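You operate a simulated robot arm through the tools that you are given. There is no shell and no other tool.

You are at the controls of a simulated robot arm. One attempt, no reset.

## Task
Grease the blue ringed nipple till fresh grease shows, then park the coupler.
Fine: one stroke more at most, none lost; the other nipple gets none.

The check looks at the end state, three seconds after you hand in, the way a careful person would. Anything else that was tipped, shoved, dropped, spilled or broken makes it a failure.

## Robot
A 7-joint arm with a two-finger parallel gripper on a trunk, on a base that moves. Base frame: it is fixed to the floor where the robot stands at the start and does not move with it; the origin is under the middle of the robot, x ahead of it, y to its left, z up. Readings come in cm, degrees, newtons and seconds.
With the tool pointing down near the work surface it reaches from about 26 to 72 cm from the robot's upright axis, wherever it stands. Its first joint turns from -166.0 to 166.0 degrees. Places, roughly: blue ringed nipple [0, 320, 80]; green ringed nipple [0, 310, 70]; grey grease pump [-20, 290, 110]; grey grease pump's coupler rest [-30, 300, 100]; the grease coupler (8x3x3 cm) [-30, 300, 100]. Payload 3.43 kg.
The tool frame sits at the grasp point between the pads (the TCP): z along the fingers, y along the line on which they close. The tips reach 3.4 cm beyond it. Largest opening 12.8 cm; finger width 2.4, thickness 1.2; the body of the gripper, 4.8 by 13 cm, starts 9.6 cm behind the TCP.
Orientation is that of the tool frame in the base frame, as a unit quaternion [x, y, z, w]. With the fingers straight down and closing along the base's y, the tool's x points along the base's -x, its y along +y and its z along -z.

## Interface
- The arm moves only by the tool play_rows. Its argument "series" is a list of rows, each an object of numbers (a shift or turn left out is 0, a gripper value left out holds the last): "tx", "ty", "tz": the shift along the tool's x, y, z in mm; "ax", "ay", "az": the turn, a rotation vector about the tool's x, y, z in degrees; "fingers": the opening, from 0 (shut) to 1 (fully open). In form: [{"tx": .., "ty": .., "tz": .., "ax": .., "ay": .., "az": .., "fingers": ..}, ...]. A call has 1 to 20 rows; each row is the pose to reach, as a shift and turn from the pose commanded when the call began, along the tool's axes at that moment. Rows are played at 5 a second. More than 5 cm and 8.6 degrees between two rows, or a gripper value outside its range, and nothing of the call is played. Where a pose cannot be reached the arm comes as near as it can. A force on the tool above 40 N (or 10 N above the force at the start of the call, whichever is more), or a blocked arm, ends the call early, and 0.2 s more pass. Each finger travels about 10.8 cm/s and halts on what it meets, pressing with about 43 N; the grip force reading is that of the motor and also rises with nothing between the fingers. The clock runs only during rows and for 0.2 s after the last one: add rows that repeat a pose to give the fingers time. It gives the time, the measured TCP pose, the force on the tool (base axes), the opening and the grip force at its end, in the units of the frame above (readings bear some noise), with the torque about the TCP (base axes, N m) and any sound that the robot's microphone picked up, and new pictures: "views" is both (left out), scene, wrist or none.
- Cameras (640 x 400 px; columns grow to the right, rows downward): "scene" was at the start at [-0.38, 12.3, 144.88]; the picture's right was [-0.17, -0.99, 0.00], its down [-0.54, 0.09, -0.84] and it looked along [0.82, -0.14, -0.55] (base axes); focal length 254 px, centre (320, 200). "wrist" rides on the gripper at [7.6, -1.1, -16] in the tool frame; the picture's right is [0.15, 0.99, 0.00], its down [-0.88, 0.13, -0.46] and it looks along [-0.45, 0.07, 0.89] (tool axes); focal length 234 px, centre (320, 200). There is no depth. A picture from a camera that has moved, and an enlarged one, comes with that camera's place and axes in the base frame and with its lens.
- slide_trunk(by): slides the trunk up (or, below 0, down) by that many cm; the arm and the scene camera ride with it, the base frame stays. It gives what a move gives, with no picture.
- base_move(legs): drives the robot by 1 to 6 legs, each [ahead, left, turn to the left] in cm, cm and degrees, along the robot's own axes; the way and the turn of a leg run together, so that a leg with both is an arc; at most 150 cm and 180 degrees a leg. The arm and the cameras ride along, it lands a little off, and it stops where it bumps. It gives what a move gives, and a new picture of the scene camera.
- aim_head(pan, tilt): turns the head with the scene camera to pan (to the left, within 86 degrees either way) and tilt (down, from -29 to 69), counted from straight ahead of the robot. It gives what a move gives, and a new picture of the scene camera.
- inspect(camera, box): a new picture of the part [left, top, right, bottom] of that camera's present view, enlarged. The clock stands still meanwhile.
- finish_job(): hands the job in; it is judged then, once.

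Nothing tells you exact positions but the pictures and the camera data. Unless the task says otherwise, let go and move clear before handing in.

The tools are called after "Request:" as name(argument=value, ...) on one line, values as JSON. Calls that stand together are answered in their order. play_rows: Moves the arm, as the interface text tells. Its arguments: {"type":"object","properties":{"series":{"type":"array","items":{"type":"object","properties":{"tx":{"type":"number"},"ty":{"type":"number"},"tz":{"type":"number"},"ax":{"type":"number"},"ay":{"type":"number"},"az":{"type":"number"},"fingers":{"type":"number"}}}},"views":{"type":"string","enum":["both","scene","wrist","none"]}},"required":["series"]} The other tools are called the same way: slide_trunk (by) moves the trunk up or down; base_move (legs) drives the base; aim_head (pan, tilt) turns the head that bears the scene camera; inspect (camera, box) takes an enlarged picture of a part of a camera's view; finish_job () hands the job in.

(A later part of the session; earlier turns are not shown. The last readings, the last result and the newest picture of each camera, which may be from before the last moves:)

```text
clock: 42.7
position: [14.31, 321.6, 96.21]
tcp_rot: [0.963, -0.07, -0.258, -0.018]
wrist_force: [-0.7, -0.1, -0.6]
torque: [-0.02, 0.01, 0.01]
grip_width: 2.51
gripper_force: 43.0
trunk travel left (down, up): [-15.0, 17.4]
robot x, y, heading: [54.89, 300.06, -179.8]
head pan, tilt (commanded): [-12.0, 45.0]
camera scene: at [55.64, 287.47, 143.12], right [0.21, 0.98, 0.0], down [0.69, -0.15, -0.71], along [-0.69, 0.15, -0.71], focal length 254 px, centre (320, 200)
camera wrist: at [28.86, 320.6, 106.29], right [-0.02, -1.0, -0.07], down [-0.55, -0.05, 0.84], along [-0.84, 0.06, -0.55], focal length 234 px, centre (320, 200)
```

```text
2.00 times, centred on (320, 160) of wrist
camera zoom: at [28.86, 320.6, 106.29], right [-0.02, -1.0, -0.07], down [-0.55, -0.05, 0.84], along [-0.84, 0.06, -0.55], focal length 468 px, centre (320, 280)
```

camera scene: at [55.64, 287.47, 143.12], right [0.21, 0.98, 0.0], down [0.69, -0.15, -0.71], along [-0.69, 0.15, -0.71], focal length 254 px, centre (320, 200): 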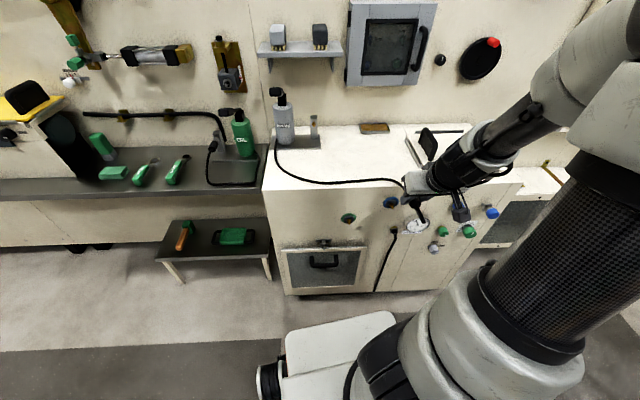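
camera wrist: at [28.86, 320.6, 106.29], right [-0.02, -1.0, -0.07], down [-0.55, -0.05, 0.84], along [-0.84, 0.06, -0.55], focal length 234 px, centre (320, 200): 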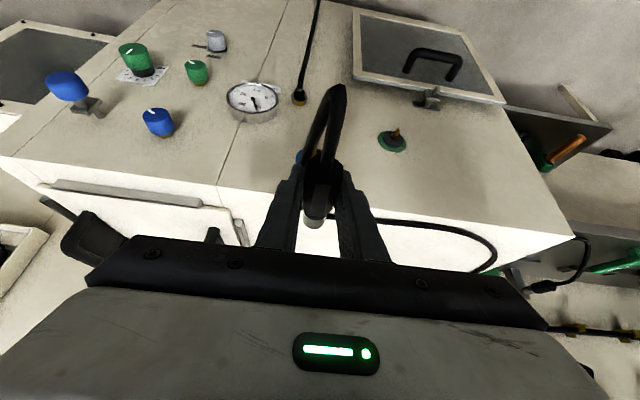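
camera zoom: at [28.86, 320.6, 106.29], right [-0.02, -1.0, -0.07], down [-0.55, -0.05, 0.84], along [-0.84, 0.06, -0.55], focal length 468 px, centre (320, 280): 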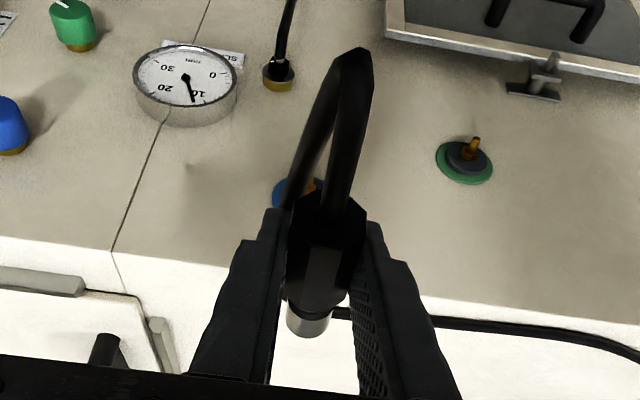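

Request:
inspect(camera="scene", box=[330, 170, 458, 250])

Request:
inspect(camera="scene", box=[370, 180, 418, 220])

Request:
inspect(camera="wrist", box=[280, 120, 360, 180])

```text
5.00 times, centred on (394, 210) of scene
camera zoom: at [55.64, 287.47, 143.12], right [0.21, 0.98, 0.0], down [0.69, -0.15, -0.71], along [-0.69, 0.15, -0.71], focal length 1272 px, centre (-50, 150)
```

zoom: 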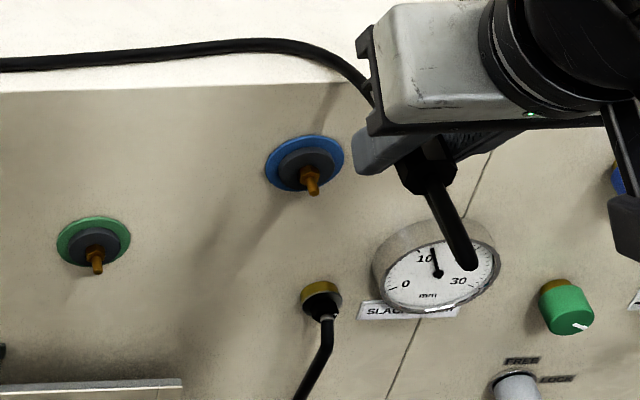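

```text
10.00 times, centred on (394, 200) of scene
camera zoom: at [55.64, 287.47, 143.12], right [0.21, 0.98, 0.0], down [0.69, -0.15, -0.71], along [-0.69, 0.15, -0.71], focal length 2543 px, centre (-420, 200)
```

zoom: 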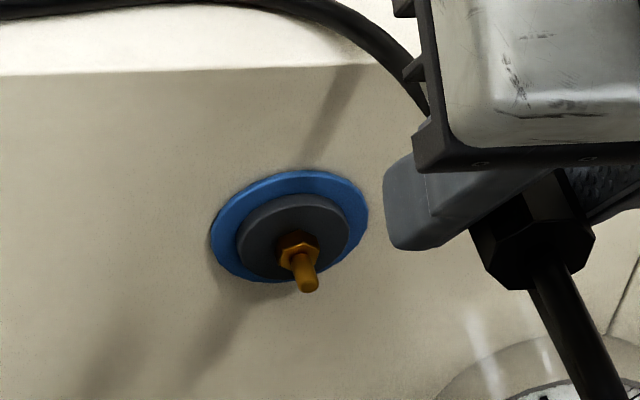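

```text
6.67 times, centred on (320, 150) of wrist
camera zoom: at [28.86, 320.6, 106.29], right [-0.02, -1.0, -0.07], down [-0.55, -0.05, 0.84], along [-0.84, 0.06, -0.55], focal length 1561 px, centre (320, 533)
```

zoom: 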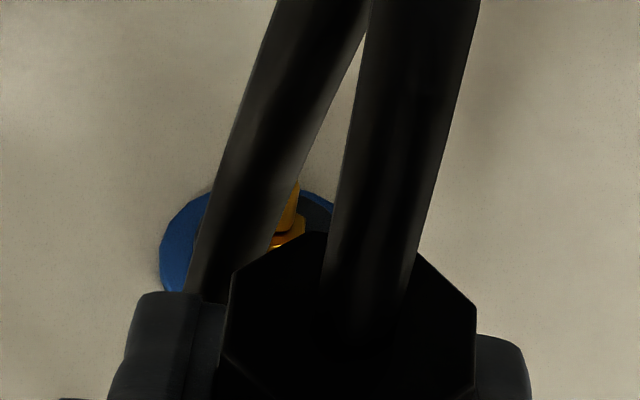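

The hose has enough slack and the blue nipple is seen at about (4, 323.4, 81). I'll lower the coupler to nipple height while it is still well in front of the face.

Request:
play_rows(series=[{"tx": 18, "tz": 31}, {"tx": 36, "tz": 62}, {"tx": 54, "tz": 94}, {"tx": 70, "tz": 121}, {"tx": 70, "tz": 121}])

Request:
inspect(camera="wrist", box=[240, 90, 400, 250])

Request:
inspect(camera="scene", box=[370, 180, 450, 240])

```text
clock: 43.9
position: [14.58, 321.37, 82.13]
tcp_rot: [0.963, -0.072, -0.258, -0.019]
wrist_force: [0.1, -0.4, 0.4]
torque: [0.01, 0.02, 0.01]
grip_width: 2.5
gripper_force: 42.4
trunk travel left (down, up): [-15.0, 17.4]
robot x, y, heading: [55.06, 299.88, -180.1]
head pan, tilt (commanded): [-12.0, 45.0]
camera scene: at [55.62, 287.48, 143.12], right [0.21, 0.98, 0.0], down [0.69, -0.15, -0.71], along [-0.69, 0.15, -0.71], focal length 254 px, centre (320, 200)
camera wrist: at [29.22, 320.53, 92.15], right [-0.02, -1.0, -0.07], down [-0.55, -0.05, 0.84], along [-0.84, 0.06, -0.55], focal length 234 px, centre (320, 200)
```

scene: 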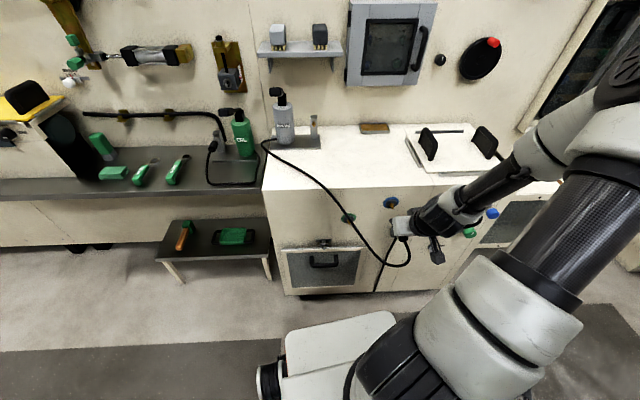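
wrist: 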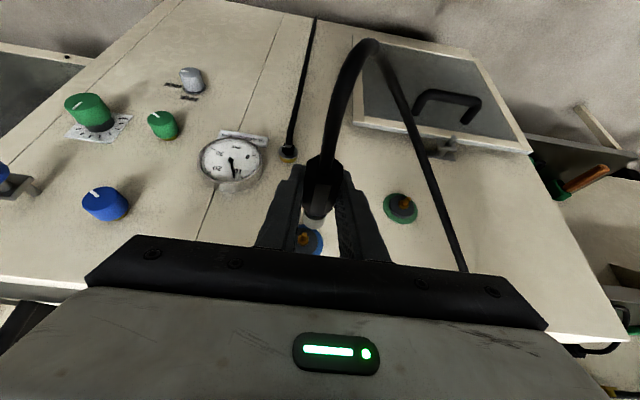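

```text
2.50 times, centred on (320, 170) of wrist
camera zoom: at [29.22, 320.53, 92.15], right [-0.02, -1.0, -0.07], down [-0.55, -0.05, 0.84], along [-0.84, 0.06, -0.55], focal length 585 px, centre (320, 275)
```

zoom: 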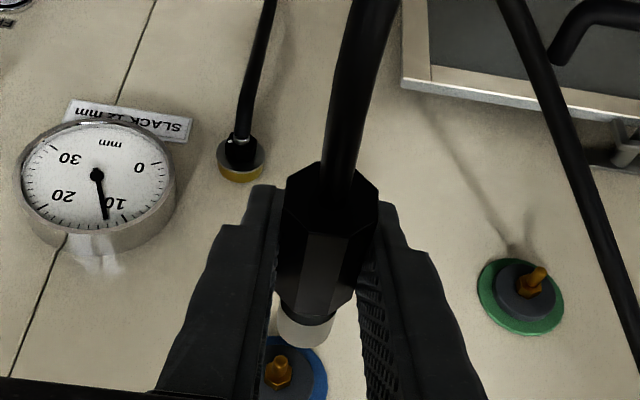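

```text
6.67 times, centred on (410, 210) of scene
camera zoom: at [55.62, 287.48, 143.12], right [0.21, 0.98, 0.0], down [0.69, -0.15, -0.71], along [-0.69, 0.15, -0.71], focal length 1695 px, centre (-280, 133)
```

zoom: 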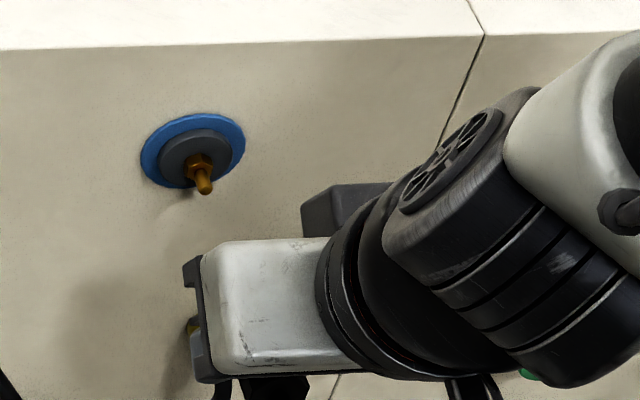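

The blue nipple's tip works out to (3.4, 323.6, 80.3); the coupler axis is about 1.8 cm high and 0.5 cm short in +p. I'll correct those and recheck before pushing on.

Request:
play_rows(series=[{"tx": 4.3, "ty": -2.5, "tz": 7.4}, {"tx": 8.5, "ty": -4.8, "tz": 14.7}, {"tx": 8.5, "ty": -4.8, "tz": 14.7}], views="none")

Request:
inspect(camera="wrist", box=[270, 195, 350, 255])

Request:
inspect(camera="scene", box=[370, 180, 450, 240])

```text
clock: 44.7
position: [14.87, 322.0, 80.47]
tcp_rot: [0.963, -0.07, -0.259, -0.018]
wrist_force: [0.4, -0.2, -0.8]
torque: [-0.01, -0.02, 0.02]
grip_width: 2.53
gripper_force: 43.2
trunk travel left (down, up): [-15.0, 17.4]
robot x, y, heading: [54.78, 300.1, -179.9]
head pan, tilt (commanded): [-12.0, 45.0]
```

```text
6.67 times, centred on (310, 225) of wrist
camera zoom: at [29.38, 321.09, 90.49], right [-0.02, -1.0, -0.07], down [-0.55, -0.05, 0.83], along [-0.84, 0.06, -0.55], focal length 1561 px, centre (387, 33)
```

zoom: 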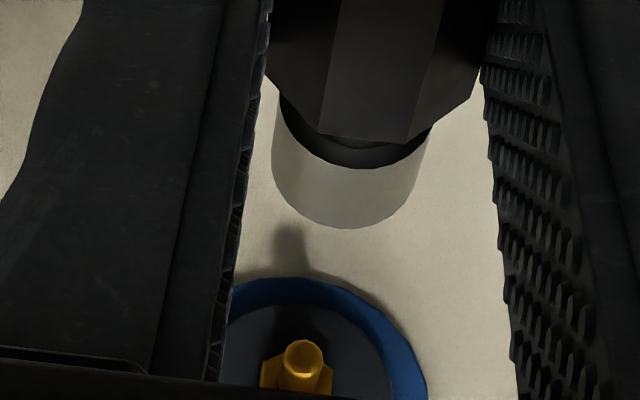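

```text
6.67 times, centred on (410, 210) of scene
camera zoom: at [55.63, 287.47, 143.12], right [0.21, 0.98, 0.0], down [0.69, -0.15, -0.71], along [-0.69, 0.15, -0.71], focal length 1695 px, centre (-280, 133)
```

zoom: 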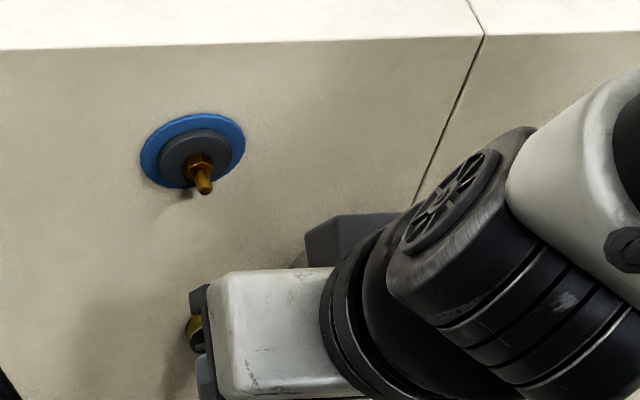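

The nipple now lies on the coupler's axis to within about 1 mm; the gap from nose to nipple tip is about 7 cm. I'll advance 5 cm with small corrections and check again.

Request:
play_rows(series=[{"tx": -16, "ty": 0.5, "tz": 10}, {"tx": -33, "ty": 0.5, "tz": 21}, {"tx": -42.3, "ty": 0.5, "tz": 26.7}, {"tx": -42.3, "ty": 0.5, "tz": 26.7}], views="none")

Request:
inspect(camera="wrist", box=[270, 195, 350, 255])

Request:
inspect(camera="scene", box=[360, 180, 440, 240])

```text
clock: 45.7
position: [9.88, 322.98, 80.17]
tcp_rot: [0.963, -0.07, -0.258, -0.018]
wrist_force: [-0.5, 0.2, -0.4]
torque: [0.02, 0.01, 0.01]
grip_width: 2.5
gripper_force: 43.2
trunk travel left (down, up): [-15.0, 17.4]
robot x, y, heading: [54.92, 299.88, -179.9]
head pan, tilt (commanded): [-12.0, 45.0]
```

```text
6.67 times, centred on (310, 225) of wrist
camera zoom: at [24.53, 321.97, 90.25], right [-0.02, -1.0, -0.07], down [-0.55, -0.05, 0.83], along [-0.84, 0.06, -0.55], focal length 1561 px, centre (387, 33)
```

zoom: 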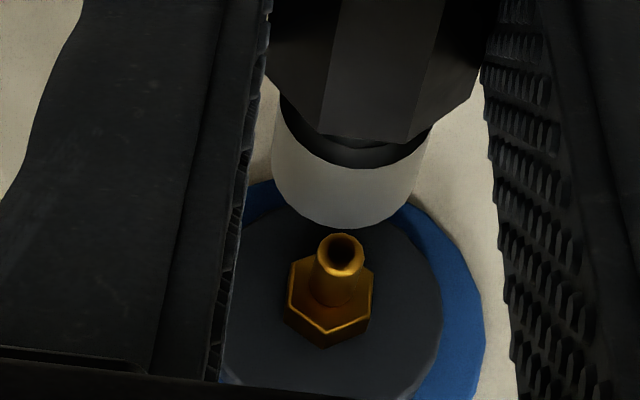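

```text
6.67 times, centred on (400, 210) of scene
camera zoom: at [55.62, 287.47, 143.12], right [0.21, 0.98, 0.0], down [0.69, -0.15, -0.71], along [-0.69, 0.15, -0.71], focal length 1695 px, centre (-213, 133)
```

zoom: 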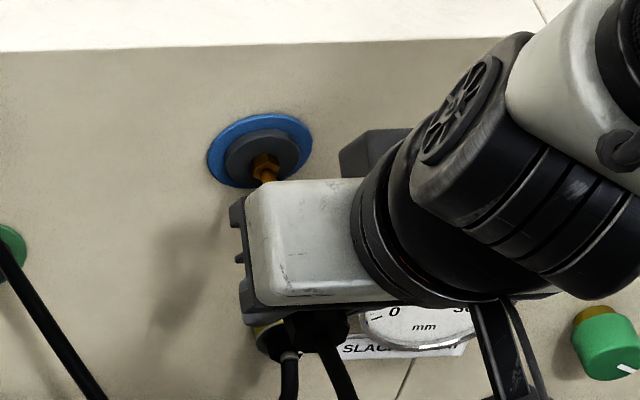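

The nipple tip is about 3 cm ahead of the nose and roughly 2 mm to the −p side. I'll trim sideways and advance 5 mm, then look again.

Request:
play_rows(series=[{"tx": -2, "ty": 1.2, "tz": 1}, {"tx": -4.3, "ty": 2.3, "tz": 2.5}, {"tx": -4.3, "ty": 2.3, "tz": 2.5}], views="none")

Request:
inspect(camera="wrist", box=[270, 195, 350, 255])

```text
clock: 46.5
position: [9.46, 322.81, 80.17]
tcp_rot: [0.963, -0.071, -0.258, -0.019]
wrist_force: [-0.1, 0.2, -0.2]
torque: [-0.04, 0.01, 0.0]
grip_width: 2.52
gripper_force: 43.3
trunk travel left (down, up): [-15.0, 17.4]
robot x, y, heading: [54.35, 299.68, -179.7]
head pan, tilt (commanded): [-12.0, 45.0]
```

```text
6.67 times, centred on (310, 225) of wrist
camera zoom: at [23.98, 321.78, 90.26], right [-0.02, -1.0, -0.07], down [-0.55, -0.05, 0.83], along [-0.84, 0.06, -0.55], focal length 1561 px, centre (387, 33)
```

zoom: 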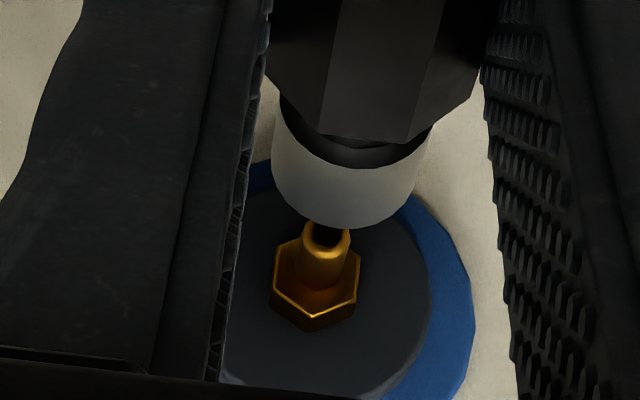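

Lateral alignment is now good. I'll advance 2 cm so the nose is just short of the tip, then check again.

Request:
play_rows(series=[{"tx": -6, "tz": 3.5}, {"tx": -12, "tz": 7}, {"tx": -17.3, "tz": 10}, {"tx": -17.3, "tz": 10}], views="none")

Request:
inspect(camera="wrist", box=[270, 195, 350, 255])

Request:
inspect(camera="scene", box=[360, 180, 440, 240])

```text
clock: 47.5
position: [8.2, 322.79, 79.8]
tcp_rot: [0.965, -0.073, -0.25, -0.015]
wrist_force: [4.1, -0.8, -1.7]
torque: [0.02, -0.02, -0.05]
grip_width: 2.5
gripper_force: 42.9
trunk travel left (down, up): [-15.0, 17.4]
robot x, y, heading: [54.71, 300.03, -180.1]
head pan, tilt (commanded): [-12.0, 45.0]
stopped in row 4: the force on the tool passed its limit at 40 N (the readings are from after the stop); the commanded pose is now the measured one
```

```text
6.67 times, centred on (310, 225) of wrist
camera zoom: at [22.56, 321.93, 90.09], right [-0.02, -1.0, -0.06], down [-0.56, -0.04, 0.83], along [-0.83, 0.05, -0.56], focal length 1561 px, centre (387, 33)
```

zoom: 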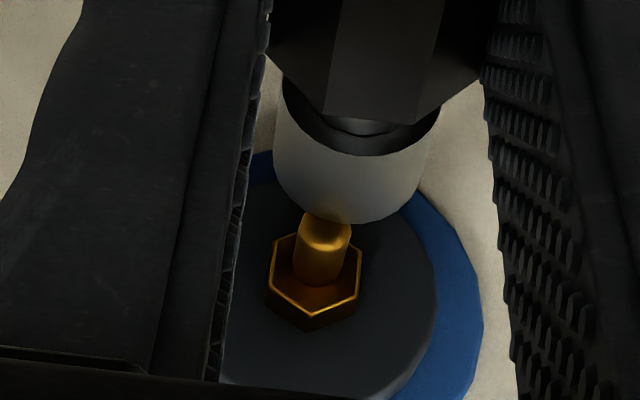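

```text
6.67 times, centred on (400, 210) of scene
camera zoom: at [55.7, 287.46, 143.12], right [0.21, 0.98, 0.0], down [0.69, -0.15, -0.71], along [-0.69, 0.15, -0.71], focal length 1695 px, centre (-213, 133)
```

zoom: 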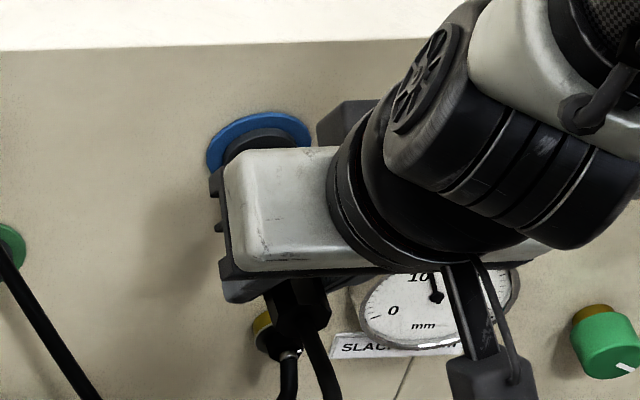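

Request:
inspect(camera="wrist", box=[296, 205, 328, 229])

Request:
inspect(camera="wrist", box=[240, 90, 400, 250])

```text
16.00 times, centred on (312, 217) of wrist
camera zoom: at [22.56, 321.93, 90.09], right [-0.02, -1.0, -0.06], down [-0.56, -0.04, 0.83], along [-0.83, 0.05, -0.56], focal length 3747 px, centre (448, -72)
```

zoom: 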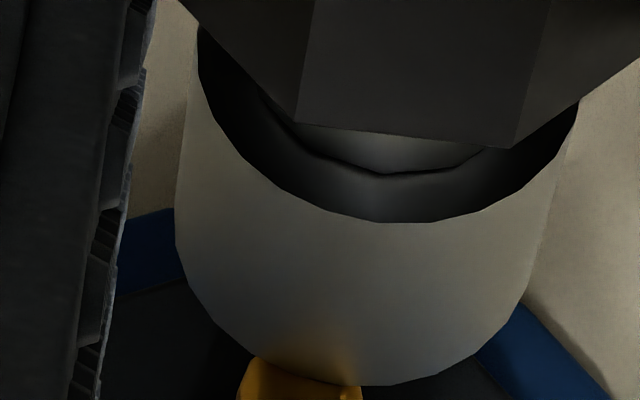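

```text
2.50 times, centred on (320, 170) of wrist
camera zoom: at [22.56, 321.93, 90.09], right [-0.02, -1.0, -0.06], down [-0.56, -0.04, 0.83], along [-0.83, 0.05, -0.56], focal length 585 px, centre (320, 275)
```

zoom: 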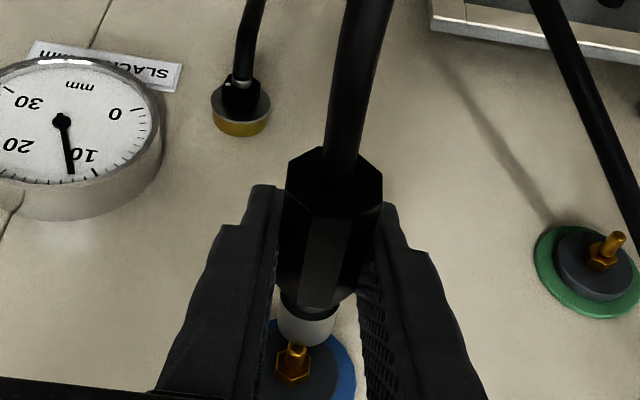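

The nose met the tip's rim (about 3 mm too low by my triangulation) and the coupler slid slightly in the grip. I'll back off 3 cm, raise a little, and look at how the coupler now sits.

Request:
play_rows(series=[{"tx": 13, "tz": -7.5}, {"tx": 24, "tz": -17.6}, {"tx": 24, "tz": -17.6}], views="none")

Request:
inspect(camera="wrist", box=[270, 195, 350, 255])

Request:
inspect(camera="wrist", box=[280, 130, 360, 230])

```text
clock: 48.3
position: [10.9, 322.38, 80.32]
tcp_rot: [0.965, -0.073, -0.251, -0.015]
wrist_force: [-0.6, -0.9, -0.5]
torque: [0.01, 0.01, 0.01]
grip_width: 2.51
gripper_force: 43.1
trunk travel left (down, up): [-15.0, 17.4]
robot x, y, heading: [54.93, 300.15, -180.1]
head pan, tilt (commanded): [-12.0, 45.0]
```

```text
6.67 times, centred on (310, 225) of wrist
camera zoom: at [25.34, 321.57, 90.58], right [-0.02, -1.0, -0.07], down [-0.56, -0.04, 0.83], along [-0.83, 0.05, -0.56], focal length 1561 px, centre (387, 33)
```

zoom: 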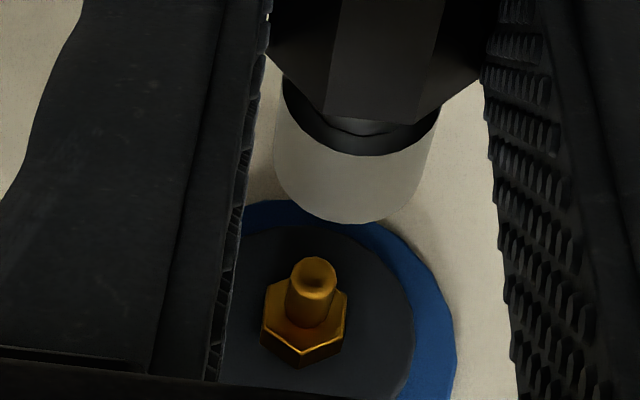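

```text
4.00 times, centred on (320, 180) of wrist
camera zoom: at [25.34, 321.57, 90.58], right [-0.02, -1.0, -0.07], down [-0.56, -0.04, 0.83], along [-0.83, 0.05, -0.56], focal length 937 px, centre (320, 280)
```

zoom: 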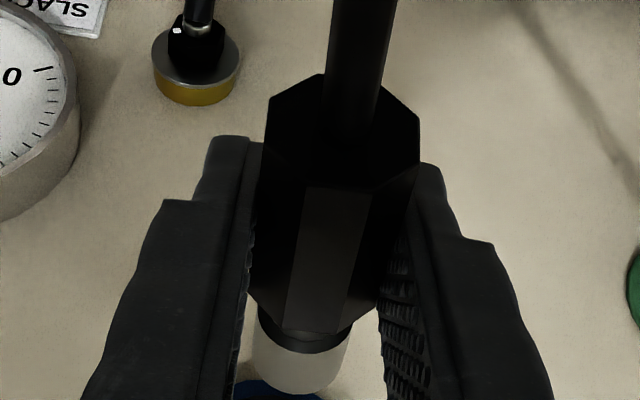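

The coupler now sits straight with its nose about 3.7 cm from the tip and within 1 mm of the nipple's axis. I'll advance 2.4 cm with tiny corrections and check.

Request:
play_rows(series=[{"tx": -7, "ty": -0.3, "tz": 3.7}, {"tx": -14, "ty": -0.6, "tz": 7.4}, {"tx": -21.2, "ty": -0.6, "tz": 11.3}, {"tx": -21.2, "ty": -0.6, "tz": 11.3}], views="none")

Request:
inspect(camera="wrist", box=[270, 195, 350, 255])

```text
clock: 49.3
position: [8.64, 322.77, 80.43]
tcp_rot: [0.965, -0.072, -0.252, -0.016]
wrist_force: [0.4, -0.3, -0.1]
torque: [0.0, -0.01, 0.03]
grip_width: 2.49
gripper_force: 43.0
trunk travel left (down, up): [-15.0, 17.4]
robot x, y, heading: [54.6, 300.14, -180.3]
head pan, tilt (commanded): [-12.0, 45.0]
```

```text
6.67 times, centred on (310, 225) of wrist
camera zoom: at [23.05, 321.82, 90.63], right [-0.02, -1.0, -0.07], down [-0.56, -0.04, 0.83], along [-0.83, 0.05, -0.56], focal length 1561 px, centre (387, 33)
```

zoom: 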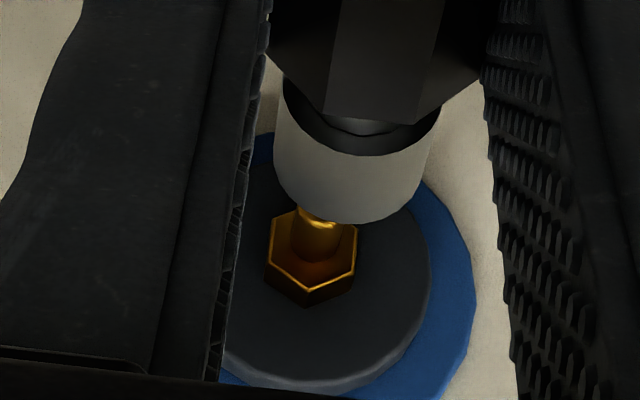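

Request:
play_rows(series=[{"ty": -1.6}, {"tx": -4.4, "ty": -1.6, "tz": 2.4}, {"tx": -8.7, "ty": -1.6, "tz": 4.9}, {"tx": -8.7, "ty": -1.6, "tz": 4.9}], views="none")

Request:
inspect(camera="wrist", box=[270, 195, 350, 255])

```text
clock: 50.3
position: [7.96, 323.14, 80.4]
tcp_rot: [0.965, -0.073, -0.249, -0.016]
wrist_force: [19.9, -3.5, 9.1]
torque: [0.06, 0.51, 0.02]
grip_width: 2.5
gripper_force: 42.8
trunk travel left (down, up): [-15.0, 17.4]
robot x, y, heading: [54.65, 299.81, -179.7]
head pan, tilt (commanded): [-12.0, 45.0]
```

```text
6.67 times, centred on (310, 225) of wrist
camera zoom: at [22.47, 322.17, 90.61], right [-0.02, -1.0, -0.06], down [-0.56, -0.04, 0.83], along [-0.83, 0.05, -0.56], focal length 1561 px, centre (387, 33)
```

zoom: 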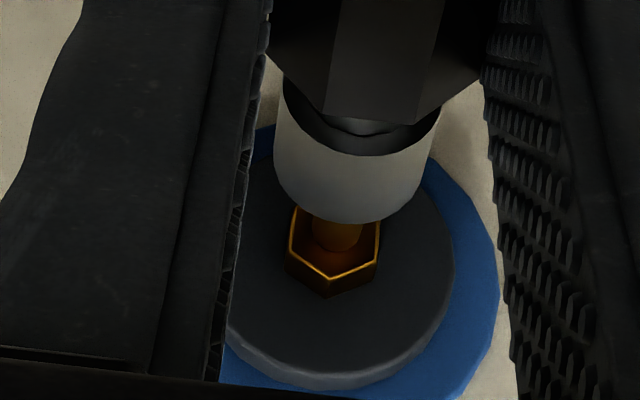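

Contact again at the tip: the torque says the contact is about 0.8 cm above the TCP line and laterally centred, so the nose is still slightly low. I'll back off 8 mm, raise 3.5 mm and look.

Request:
play_rows(series=[{"tx": 7, "tz": -3.9}, {"tx": 5.3, "tz": -7}, {"tx": 5.3, "tz": -7}], views="none")

Request:
inspect(camera="wrist", box=[270, 195, 350, 255])

Request:
inspect(camera="wrist", box=[280, 130, 360, 230])

```text
clock: 51.1
position: [8.53, 322.96, 80.63]
tcp_rot: [0.965, -0.072, -0.251, -0.015]
wrist_force: [0.0, -0.4, -0.5]
torque: [-0.02, 0.02, -0.03]
grip_width: 2.5
gripper_force: 43.4
trunk travel left (down, up): [-15.0, 17.4]
robot x, y, heading: [54.35, 299.79, -180.1]
head pan, tilt (commanded): [-12.0, 45.0]
```

```text
6.67 times, centred on (310, 225) of wrist
camera zoom: at [22.94, 322.1, 90.86], right [-0.02, -1.0, -0.07], down [-0.56, -0.04, 0.83], along [-0.83, 0.05, -0.56], focal length 1561 px, centre (387, 33)
```

zoom: 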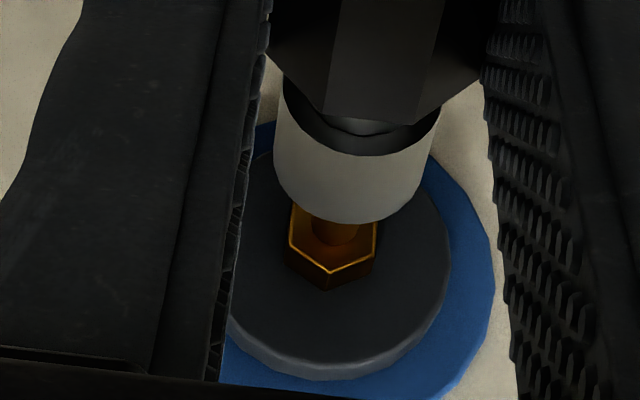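

```text
4.00 times, centred on (320, 180) of wrist
camera zoom: at [22.94, 322.1, 90.86], right [-0.02, -1.0, -0.07], down [-0.56, -0.04, 0.83], along [-0.83, 0.05, -0.56], focal length 937 px, centre (320, 280)
```

zoom: 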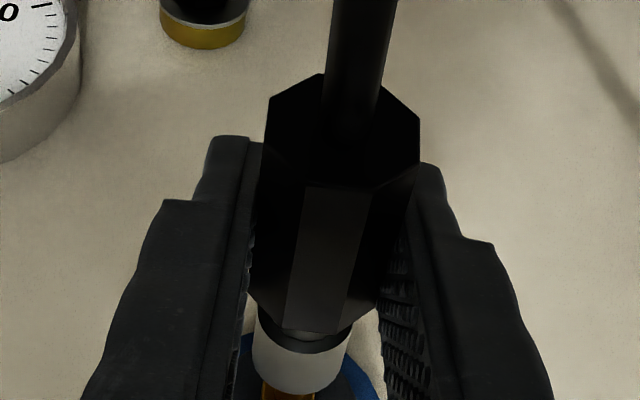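

Request:
play_rows(series=[{"tx": -0.7, "ty": 0.8, "tz": -1.3}, {"tx": -3.3, "ty": 0.8, "tz": 0.2}, {"tx": -6, "ty": 0.8, "tz": 1.6}, {"tx": -7.7, "ty": 0.8, "tz": 2.6}, {"tx": -7.7, "ty": 0.8, "tz": 2.6}], views="none")

Request:
inspect(camera="wrist", box=[270, 195, 350, 255])

```text
clock: 52.3
position: [7.68, 323.16, 80.81]
tcp_rot: [0.965, -0.073, -0.252, -0.016]
wrist_force: [-0.3, -0.3, -0.5]
torque: [0.03, 0.01, 0.04]
grip_width: 2.51
gripper_force: 43.0
trunk travel left (down, up): [-15.0, 17.4]
robot x, y, heading: [54.9, 300.02, -180.0]
head pan, tilt (commanded): [-12.0, 45.0]
```

```text
6.67 times, centred on (310, 225) of wrist
camera zoom: at [22.05, 322.18, 91.06], right [-0.02, -1.0, -0.07], down [-0.56, -0.04, 0.83], along [-0.83, 0.05, -0.56], focal length 1561 px, centre (387, 33)
```

zoom: 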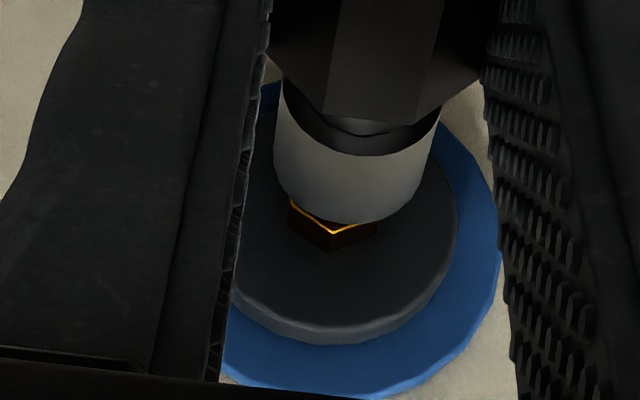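

The nose has slipped past the previous contact point with no force, so the nipple is entering the bore. I'll keep pushing gently.

Request:
play_rows(series=[{"tx": -2.6, "tz": 1.5}, {"tx": -5.2, "tz": 2.9}, {"tx": -7.9, "tz": 4.4}, {"tx": -7.9, "tz": 4.4}], views="none")

Request:
inspect(camera="wrist", box=[270, 195, 350, 255])

```text
clock: 53.3
position: [6.74, 323.18, 80.83]
tcp_rot: [0.966, -0.072, -0.25, -0.015]
wrist_force: [4.5, 0.2, -4.6]
torque: [-0.04, -0.23, -0.03]
grip_width: 2.53
gripper_force: 43.0
trunk travel left (down, up): [-15.0, 17.4]
robot x, y, heading: [54.82, 300.02, -180.2]
head pan, tilt (commanded): [-12.0, 45.0]
```

```text
6.67 times, centred on (310, 225) of wrist
camera zoom: at [21.1, 322.26, 91.11], right [-0.02, -1.0, -0.06], down [-0.56, -0.04, 0.83], along [-0.83, 0.05, -0.56], focal length 1561 px, centre (387, 33)
```

zoom: 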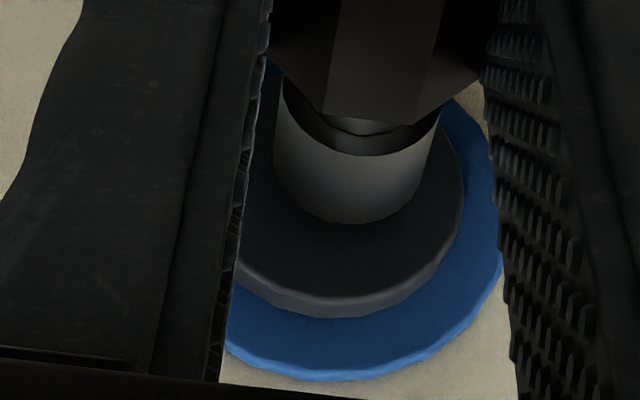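

Request:
play_rows(series=[{"tx": -2.4, "tz": 1.9}, {"tx": -5, "tz": 3.4}, {"tx": -6.7, "tz": 4.3}, {"tx": -6.7, "tz": 4.3}], views="none")

Request:
inspect(camera="wrist", box=[270, 195, 350, 255])

```text
clock: 54.3
position: [6.19, 323.4, 80.61]
tcp_rot: [0.966, -0.074, -0.248, -0.016]
wrist_force: [38.8, 1.5, 8.3]
torque: [0.14, 0.22, -0.21]
grip_width: 2.51
gripper_force: 42.7
trunk travel left (down, up): [-15.0, 17.4]
robot x, y, heading: [55.12, 299.82, -180.1]
head pan, tilt (commanded): [-12.0, 45.0]
```

```text
6.67 times, centred on (310, 225) of wrist
camera zoom: at [20.68, 322.39, 90.97], right [-0.02, -1.0, -0.06], down [-0.56, -0.04, 0.83], along [-0.83, 0.05, -0.56], focal length 1561 px, centre (387, 33)
```

zoom: 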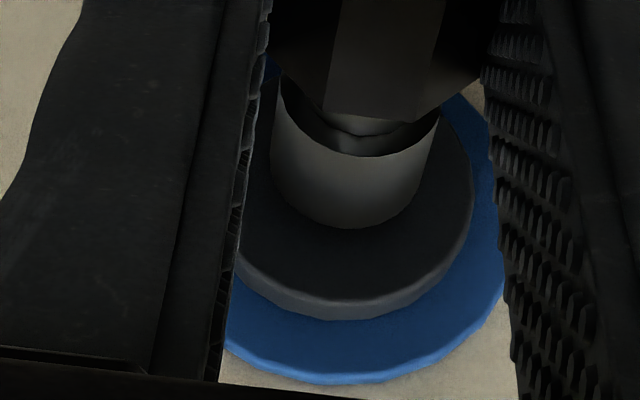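

The nose has travelled the full nipple length and the push has reached 39 N, so it should be seated. I'll relax the push and then tug lightly to see if it holds.

Request:
play_rows(series=[{"tx": 2, "tz": -1.1}, {"tx": 4.4, "tz": -2.4}, {"tx": 4.4, "tz": -2.4}], views="none")

Request:
play_rows(series=[{"tx": 2.2, "tz": -1.2}, {"tx": 4.4, "tz": -2.4}, {"tx": 4.4, "tz": -2.4}], views="none")

Request:
inspect(camera="wrist", box=[270, 195, 350, 255])

```text
clock: 55.1
position: [6.4, 323.36, 80.53]
tcp_rot: [0.965, -0.073, -0.251, -0.016]
wrist_force: [6.7, 9.8, -14.8]
torque: [-0.04, -0.5, -0.41]
grip_width: 2.52
gripper_force: 43.3
trunk travel left (down, up): [-15.0, 17.4]
robot x, y, heading: [54.92, 300.26, -180.0]
head pan, tilt (commanded): [-12.0, 45.0]
```

```text
clock: 55.9
position: [6.69, 323.15, 80.88]
tcp_rot: [0.964, -0.071, -0.254, -0.016]
wrist_force: [-5.5, 3.3, -0.8]
torque: [0.07, 0.12, -0.17]
grip_width: 2.51
gripper_force: 43.3
trunk travel left (down, up): [-15.0, 17.4]
robot x, y, heading: [54.82, 299.74, -180.0]
head pan, tilt (commanded): [-12.0, 45.0]
```

```text
6.67 times, centred on (310, 225) of wrist
camera zoom: at [21.17, 322.17, 91.04], right [-0.02, -1.0, -0.07], down [-0.55, -0.05, 0.83], along [-0.83, 0.05, -0.55], focal length 1561 px, centre (387, 33)
```

zoom: 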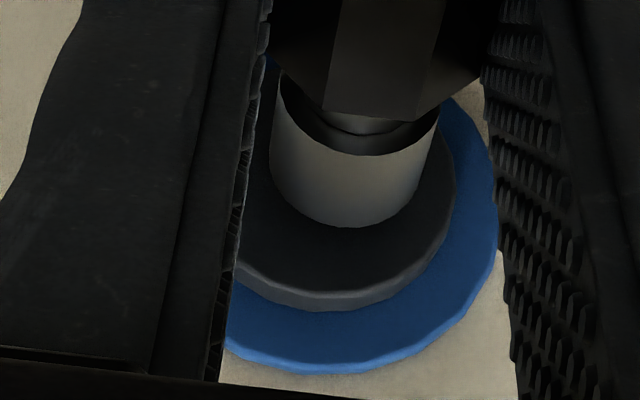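

Request:
play_rows(series=[{"tx": 2, "tz": -1.1}, {"tx": 2, "tz": -1.1}, {"tx": 2, "tz": -1.1}], views="none")

```text
clock: 56.7
position: [7.1, 323.11, 80.62]
tcp_rot: [0.965, -0.072, -0.251, -0.016]
wrist_force: [-4.3, -1.6, 3.2]
torque: [0.06, 0.26, 0.01]
grip_width: 2.53
gripper_force: 43.3
trunk travel left (down, up): [-15.0, 17.4]
robot x, y, heading: [54.64, 299.74, -180.0]
head pan, tilt (commanded): [-12.0, 45.0]
```

Request:
inspect(camera="wrist", box=[280, 130, 360, 230])

Request:
inspect(camera="wrist", box=[270, 195, 350, 255])

Request:
inspect(camera="scene", box=[360, 180, 440, 240])

```text
4.00 times, centred on (320, 180) of wrist
camera zoom: at [21.59, 322.11, 90.97], right [-0.02, -1.0, -0.07], down [-0.56, -0.04, 0.83], along [-0.83, 0.05, -0.56], focal length 937 px, centre (320, 280)
```

zoom: 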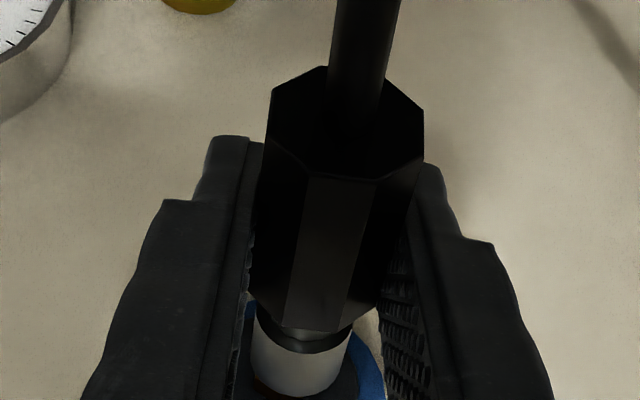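

```text
6.67 times, centred on (310, 225) of wrist
camera zoom: at [21.59, 322.11, 90.97], right [-0.02, -1.0, -0.07], down [-0.56, -0.04, 0.83], along [-0.83, 0.05, -0.56], focal length 1561 px, centre (387, 33)
```

zoom: 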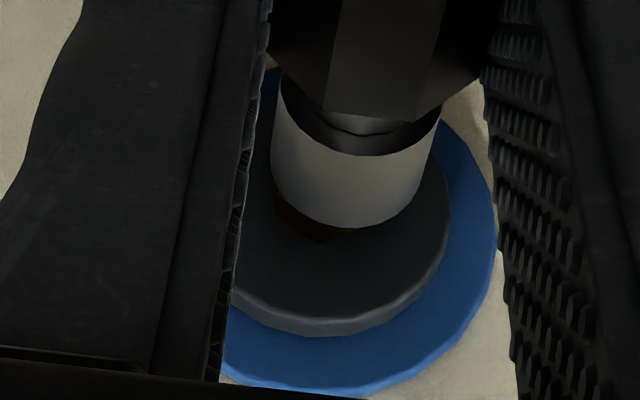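

```text
6.67 times, centred on (400, 210) of scene
camera zoom: at [55.67, 287.43, 143.12], right [0.21, 0.98, 0.0], down [0.69, -0.15, -0.71], along [-0.69, 0.15, -0.71], focal length 1695 px, centre (-213, 133)
```

zoom: 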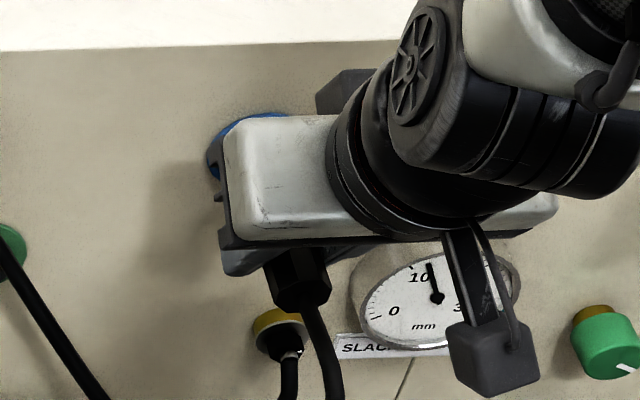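

It slid back along the nipple with only ~5 N, so it isn't latched yet; the coupler is pitched about 3° nose‑up in the grip. I'll level it while it's still on the nipple, then push to seat again.

Request:
play_rows(series=[{"tx": -0.4, "tz": -0.7, "ay": 1.6}, {"tx": -0.7, "tz": -1.3, "ay": 3.2}, {"tx": -0.7, "tz": -1.3, "ay": 3.2}], views="none")

Request:
inspect(camera="wrist", box=[270, 195, 350, 255])

```text
clock: 57.5
position: [7.21, 323.08, 80.9]
tcp_rot: [0.972, -0.073, -0.223, -0.013]
wrist_force: [-3.5, -3.3, 1.1]
torque: [0.02, 0.07, 0.11]
grip_width: 2.5
gripper_force: 43.1
trunk travel left (down, up): [-15.0, 17.4]
robot x, y, heading: [54.75, 299.99, -179.9]
head pan, tilt (commanded): [-12.0, 45.0]
```

```text
6.67 times, centred on (310, 225) of wrist
camera zoom: at [21.02, 322.22, 91.95], right [-0.02, -1.0, -0.06], down [-0.6, -0.04, 0.8], along [-0.8, 0.05, -0.6], focal length 1561 px, centre (387, 33)
```

zoom: 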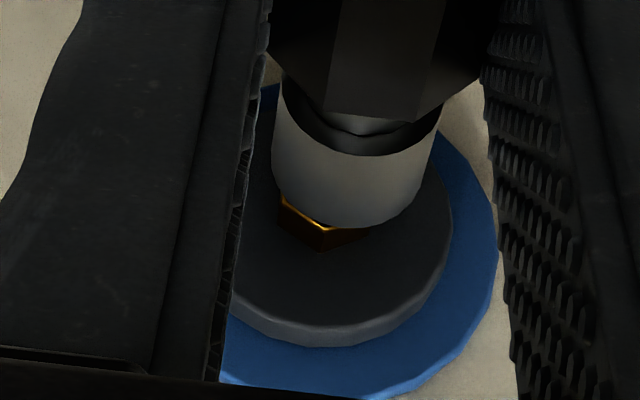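

Request:
play_rows(series=[{"tx": -2.7, "ty": 0.4, "tz": 1.3}, {"tx": -4.5, "ty": 0.4, "tz": 2.2}, {"tx": -6.3, "ty": 0.4, "tz": 3}, {"tx": -6.3, "ty": 0.4, "tz": 3}], views="none")

Request:
inspect(camera="wrist", box=[270, 195, 350, 255])

```text
clock: 58.5
position: [6.48, 323.12, 80.81]
tcp_rot: [0.972, -0.073, -0.224, -0.013]
wrist_force: [3.3, -3.2, -0.7]
torque: [-0.05, -0.03, 0.03]
grip_width: 2.54
gripper_force: 42.6
trunk travel left (down, up): [-15.0, 17.4]
robot x, y, heading: [54.75, 299.63, -179.8]
head pan, tilt (commanded): [-12.0, 45.0]
```

```text
6.67 times, centred on (310, 225) of wrist
camera zoom: at [20.28, 322.36, 91.92], right [-0.02, -1.0, -0.06], down [-0.6, -0.04, 0.8], along [-0.8, 0.05, -0.6], focal length 1561 px, centre (387, 33)
```

zoom: 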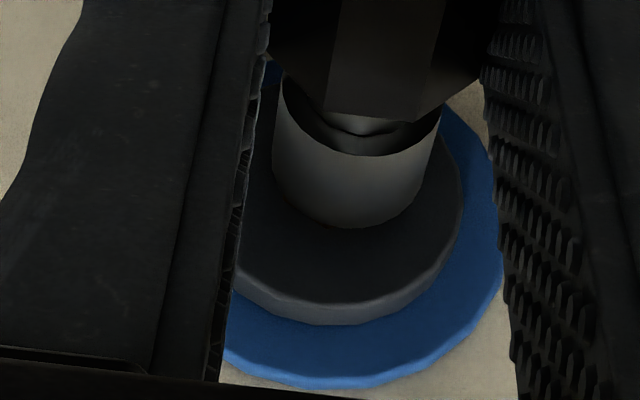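

Request:
play_rows(series=[{"tx": -1.3, "ty": 0.3, "tz": 0.7}, {"tx": -2.7, "ty": 0.3, "tz": 1.3}, {"tx": -2.7, "ty": 0.3, "tz": 1.3}], views="none")

```text
clock: 59.3
position: [6.37, 323.33, 80.87]
tcp_rot: [0.972, -0.073, -0.223, -0.013]
wrist_force: [18.7, -0.6, -1.0]
torque: [-0.05, -0.1, -0.12]
grip_width: 2.57
gripper_force: 43.4
trunk travel left (down, up): [-15.0, 17.4]
robot x, y, heading: [54.75, 299.78, -180.0]
head pan, tilt (commanded): [-12.0, 45.0]
```

Request:
play_rows(series=[{"tx": -1.4, "tz": 0.7}, {"tx": -1.4, "tz": 0.7}, {"tx": -1.4, "tz": 0.7}], views="none")

Request:
inspect(camera="wrist", box=[270, 195, 350, 255])

```text
clock: 60.1
position: [6.24, 323.27, 80.77]
tcp_rot: [0.972, -0.075, -0.222, -0.014]
wrist_force: [29.5, 4.1, -0.7]
torque: [0.04, -0.05, -0.34]
grip_width: 2.49
gripper_force: 43.5
trunk travel left (down, up): [-15.0, 17.4]
robot x, y, heading: [54.56, 299.84, -180.0]
head pan, tilt (commanded): [-12.0, 45.0]
```

```text
6.67 times, centred on (310, 225) of wrist
camera zoom: at [20.08, 322.44, 92.0], right [-0.02, -1.0, -0.06], down [-0.61, -0.03, 0.79], along [-0.79, 0.05, -0.61], focal length 1561 px, centre (387, 33)
```

zoom: 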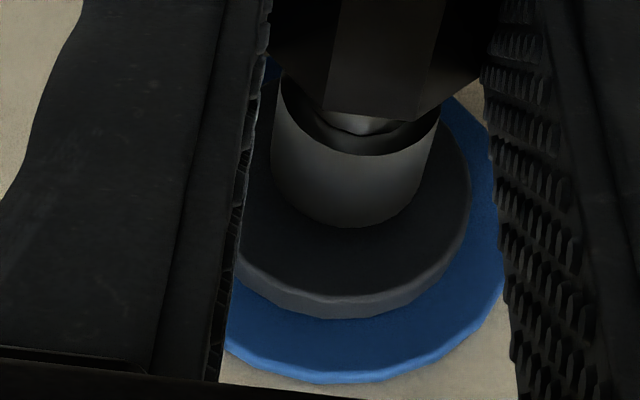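

Request:
play_rows(series=[{"tx": 1.8, "tz": -0.9}, {"tx": 3.6, "tz": -1.7}, {"tx": 3.6, "tz": -1.7}], views="none")

Request:
play_rows(series=[{"tx": 1.8, "tz": -0.9}, {"tx": 1.8, "tz": -0.9}, {"tx": 1.8, "tz": -0.9}], views="none")

Request:
play_rows(series=[{"tx": 1.8, "tz": -0.9}, {"tx": 1.8, "tz": -0.9}, {"tx": 1.8, "tz": -0.9}], views="none")

```text
clock: 60.9
position: [6.34, 323.32, 80.82]
tcp_rot: [0.972, -0.074, -0.224, -0.014]
wrist_force: [10.1, 10.1, -11.3]
torque: [-0.06, -0.49, -0.39]
grip_width: 2.5
gripper_force: 43.4
trunk travel left (down, up): [-15.0, 17.4]
robot x, y, heading: [54.34, 299.95, -179.9]
head pan, tilt (commanded): [-12.0, 45.0]
```

```text
clock: 61.7
position: [6.45, 323.24, 81.03]
tcp_rot: [0.971, -0.073, -0.225, -0.013]
wrist_force: [-0.1, 7.2, -7.0]
torque: [0.01, -0.19, -0.37]
grip_width: 2.51
gripper_force: 43.0
trunk travel left (down, up): [-15.0, 17.4]
robot x, y, heading: [54.73, 300.39, -180.1]
head pan, tilt (commanded): [-12.0, 45.0]
```

```text
clock: 62.5
position: [6.64, 323.03, 80.94]
tcp_rot: [0.972, -0.072, -0.225, -0.014]
wrist_force: [-4.2, -0.4, 4.0]
torque: [0.12, 0.32, -0.08]
grip_width: 2.49
gripper_force: 42.7
trunk travel left (down, up): [-15.0, 17.4]
robot x, y, heading: [54.95, 300.06, -179.5]
head pan, tilt (commanded): [-12.0, 45.0]
```

The coupler bottoms against the hex and slides with a light 4–5 N fit, no separate latch. I'll seat it again firmly with small lateral trims, then leave a light push before opening the fingers.

Request:
play_rows(series=[{"tx": -2.7, "ty": -0.3, "tz": 1.3}, {"tx": -5.4, "ty": -0.3, "tz": 2.8}, {"tx": -6.2, "ty": -0.3, "tz": 3.4}, {"tx": -6.2, "ty": -0.3, "tz": 3.4}], views="none")

```text
clock: 63.5
position: [6.42, 323.17, 80.85]
tcp_rot: [0.972, -0.074, -0.223, -0.014]
wrist_force: [19.7, -4.4, 4.0]
torque: [-0.04, 0.1, 0.03]
grip_width: 2.55
gripper_force: 43.0
trunk travel left (down, up): [-15.0, 17.4]
robot x, y, heading: [54.43, 300.28, -179.8]
head pan, tilt (commanded): [-12.0, 45.0]
```

Request:
play_rows(series=[{"tx": 0.9, "tz": -0.4}, {"tx": 0.9, "tz": -0.4, "fingers": 0.25}, {"tx": 0.9, "tz": -0.4, "fingers": 0.4}, {"tx": 0.9, "tz": -0.4, "fingers": 0.4}])

Request:
inspect(camera="wrist", box=[270, 195, 350, 255])

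Request:
inspect(camera="wrist", box=[260, 110, 380, 240])

```text
clock: 64.5
position: [6.25, 323.39, 80.77]
tcp_rot: [0.972, -0.073, -0.224, -0.014]
wrist_force: [-0.2, -0.8, 0.0]
torque: [-0.01, -0.02, 0.0]
grip_width: 5.13
gripper_force: 0.0
trunk travel left (down, up): [-15.0, 17.4]
robot x, y, heading: [54.85, 299.87, -179.8]
head pan, tilt (commanded): [-12.0, 45.0]
camera scene: at [55.67, 287.46, 143.12], right [0.21, 0.98, 0.0], down [0.69, -0.15, -0.71], along [-0.69, 0.15, -0.71], focal length 254 px, centre (320, 200)
camera wrist: at [20.03, 322.5, 91.92], right [-0.02, -1.0, -0.06], down [-0.6, -0.04, 0.8], along [-0.8, 0.05, -0.6], focal length 234 px, centre (320, 200)
```

scene: 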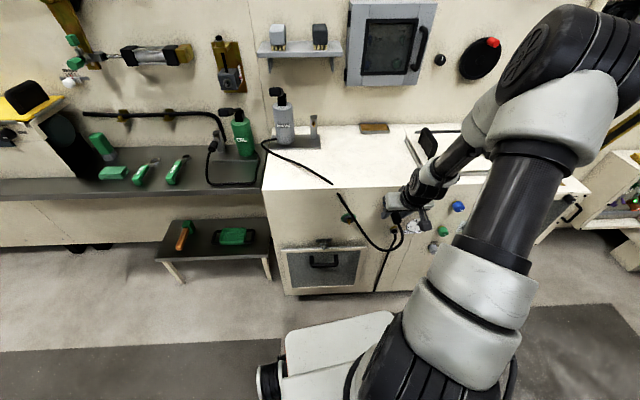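
wrist: 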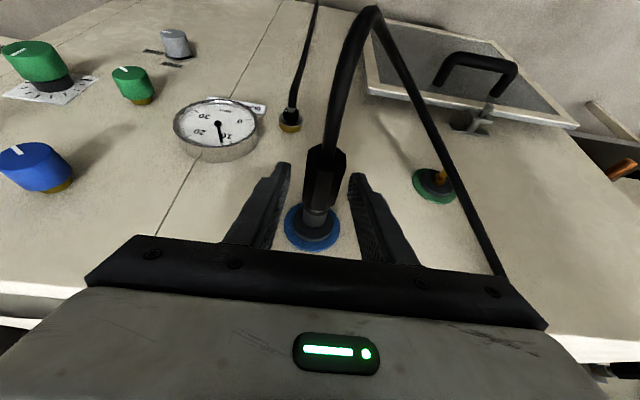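

```text
6.67 times, centred on (310, 225) of wrist
camera zoom: at [20.03, 322.5, 91.92], right [-0.02, -1.0, -0.06], down [-0.6, -0.04, 0.8], along [-0.8, 0.05, -0.6], focal length 1561 px, centre (387, 33)
```

zoom: 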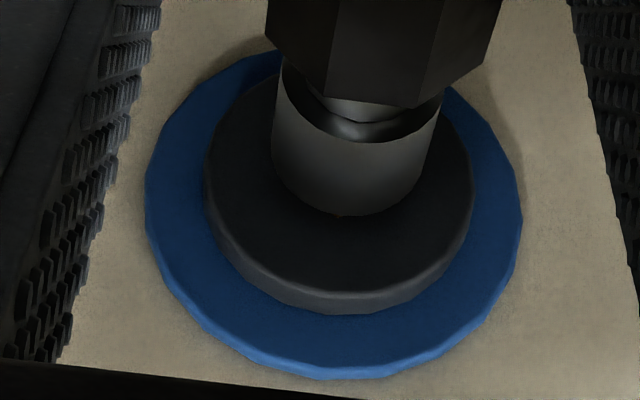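

```text
3.08 times, centred on (320, 175) of wrist
camera zoom: at [20.03, 322.5, 91.92], right [-0.02, -1.0, -0.06], down [-0.6, -0.04, 0.8], along [-0.8, 0.05, -0.6], focal length 720 px, centre (320, 277)
```

zoom: 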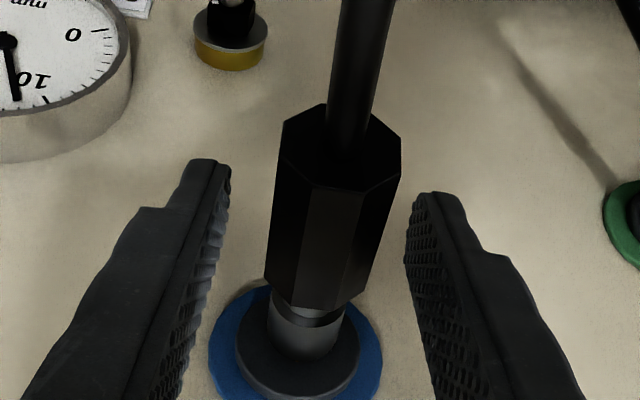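

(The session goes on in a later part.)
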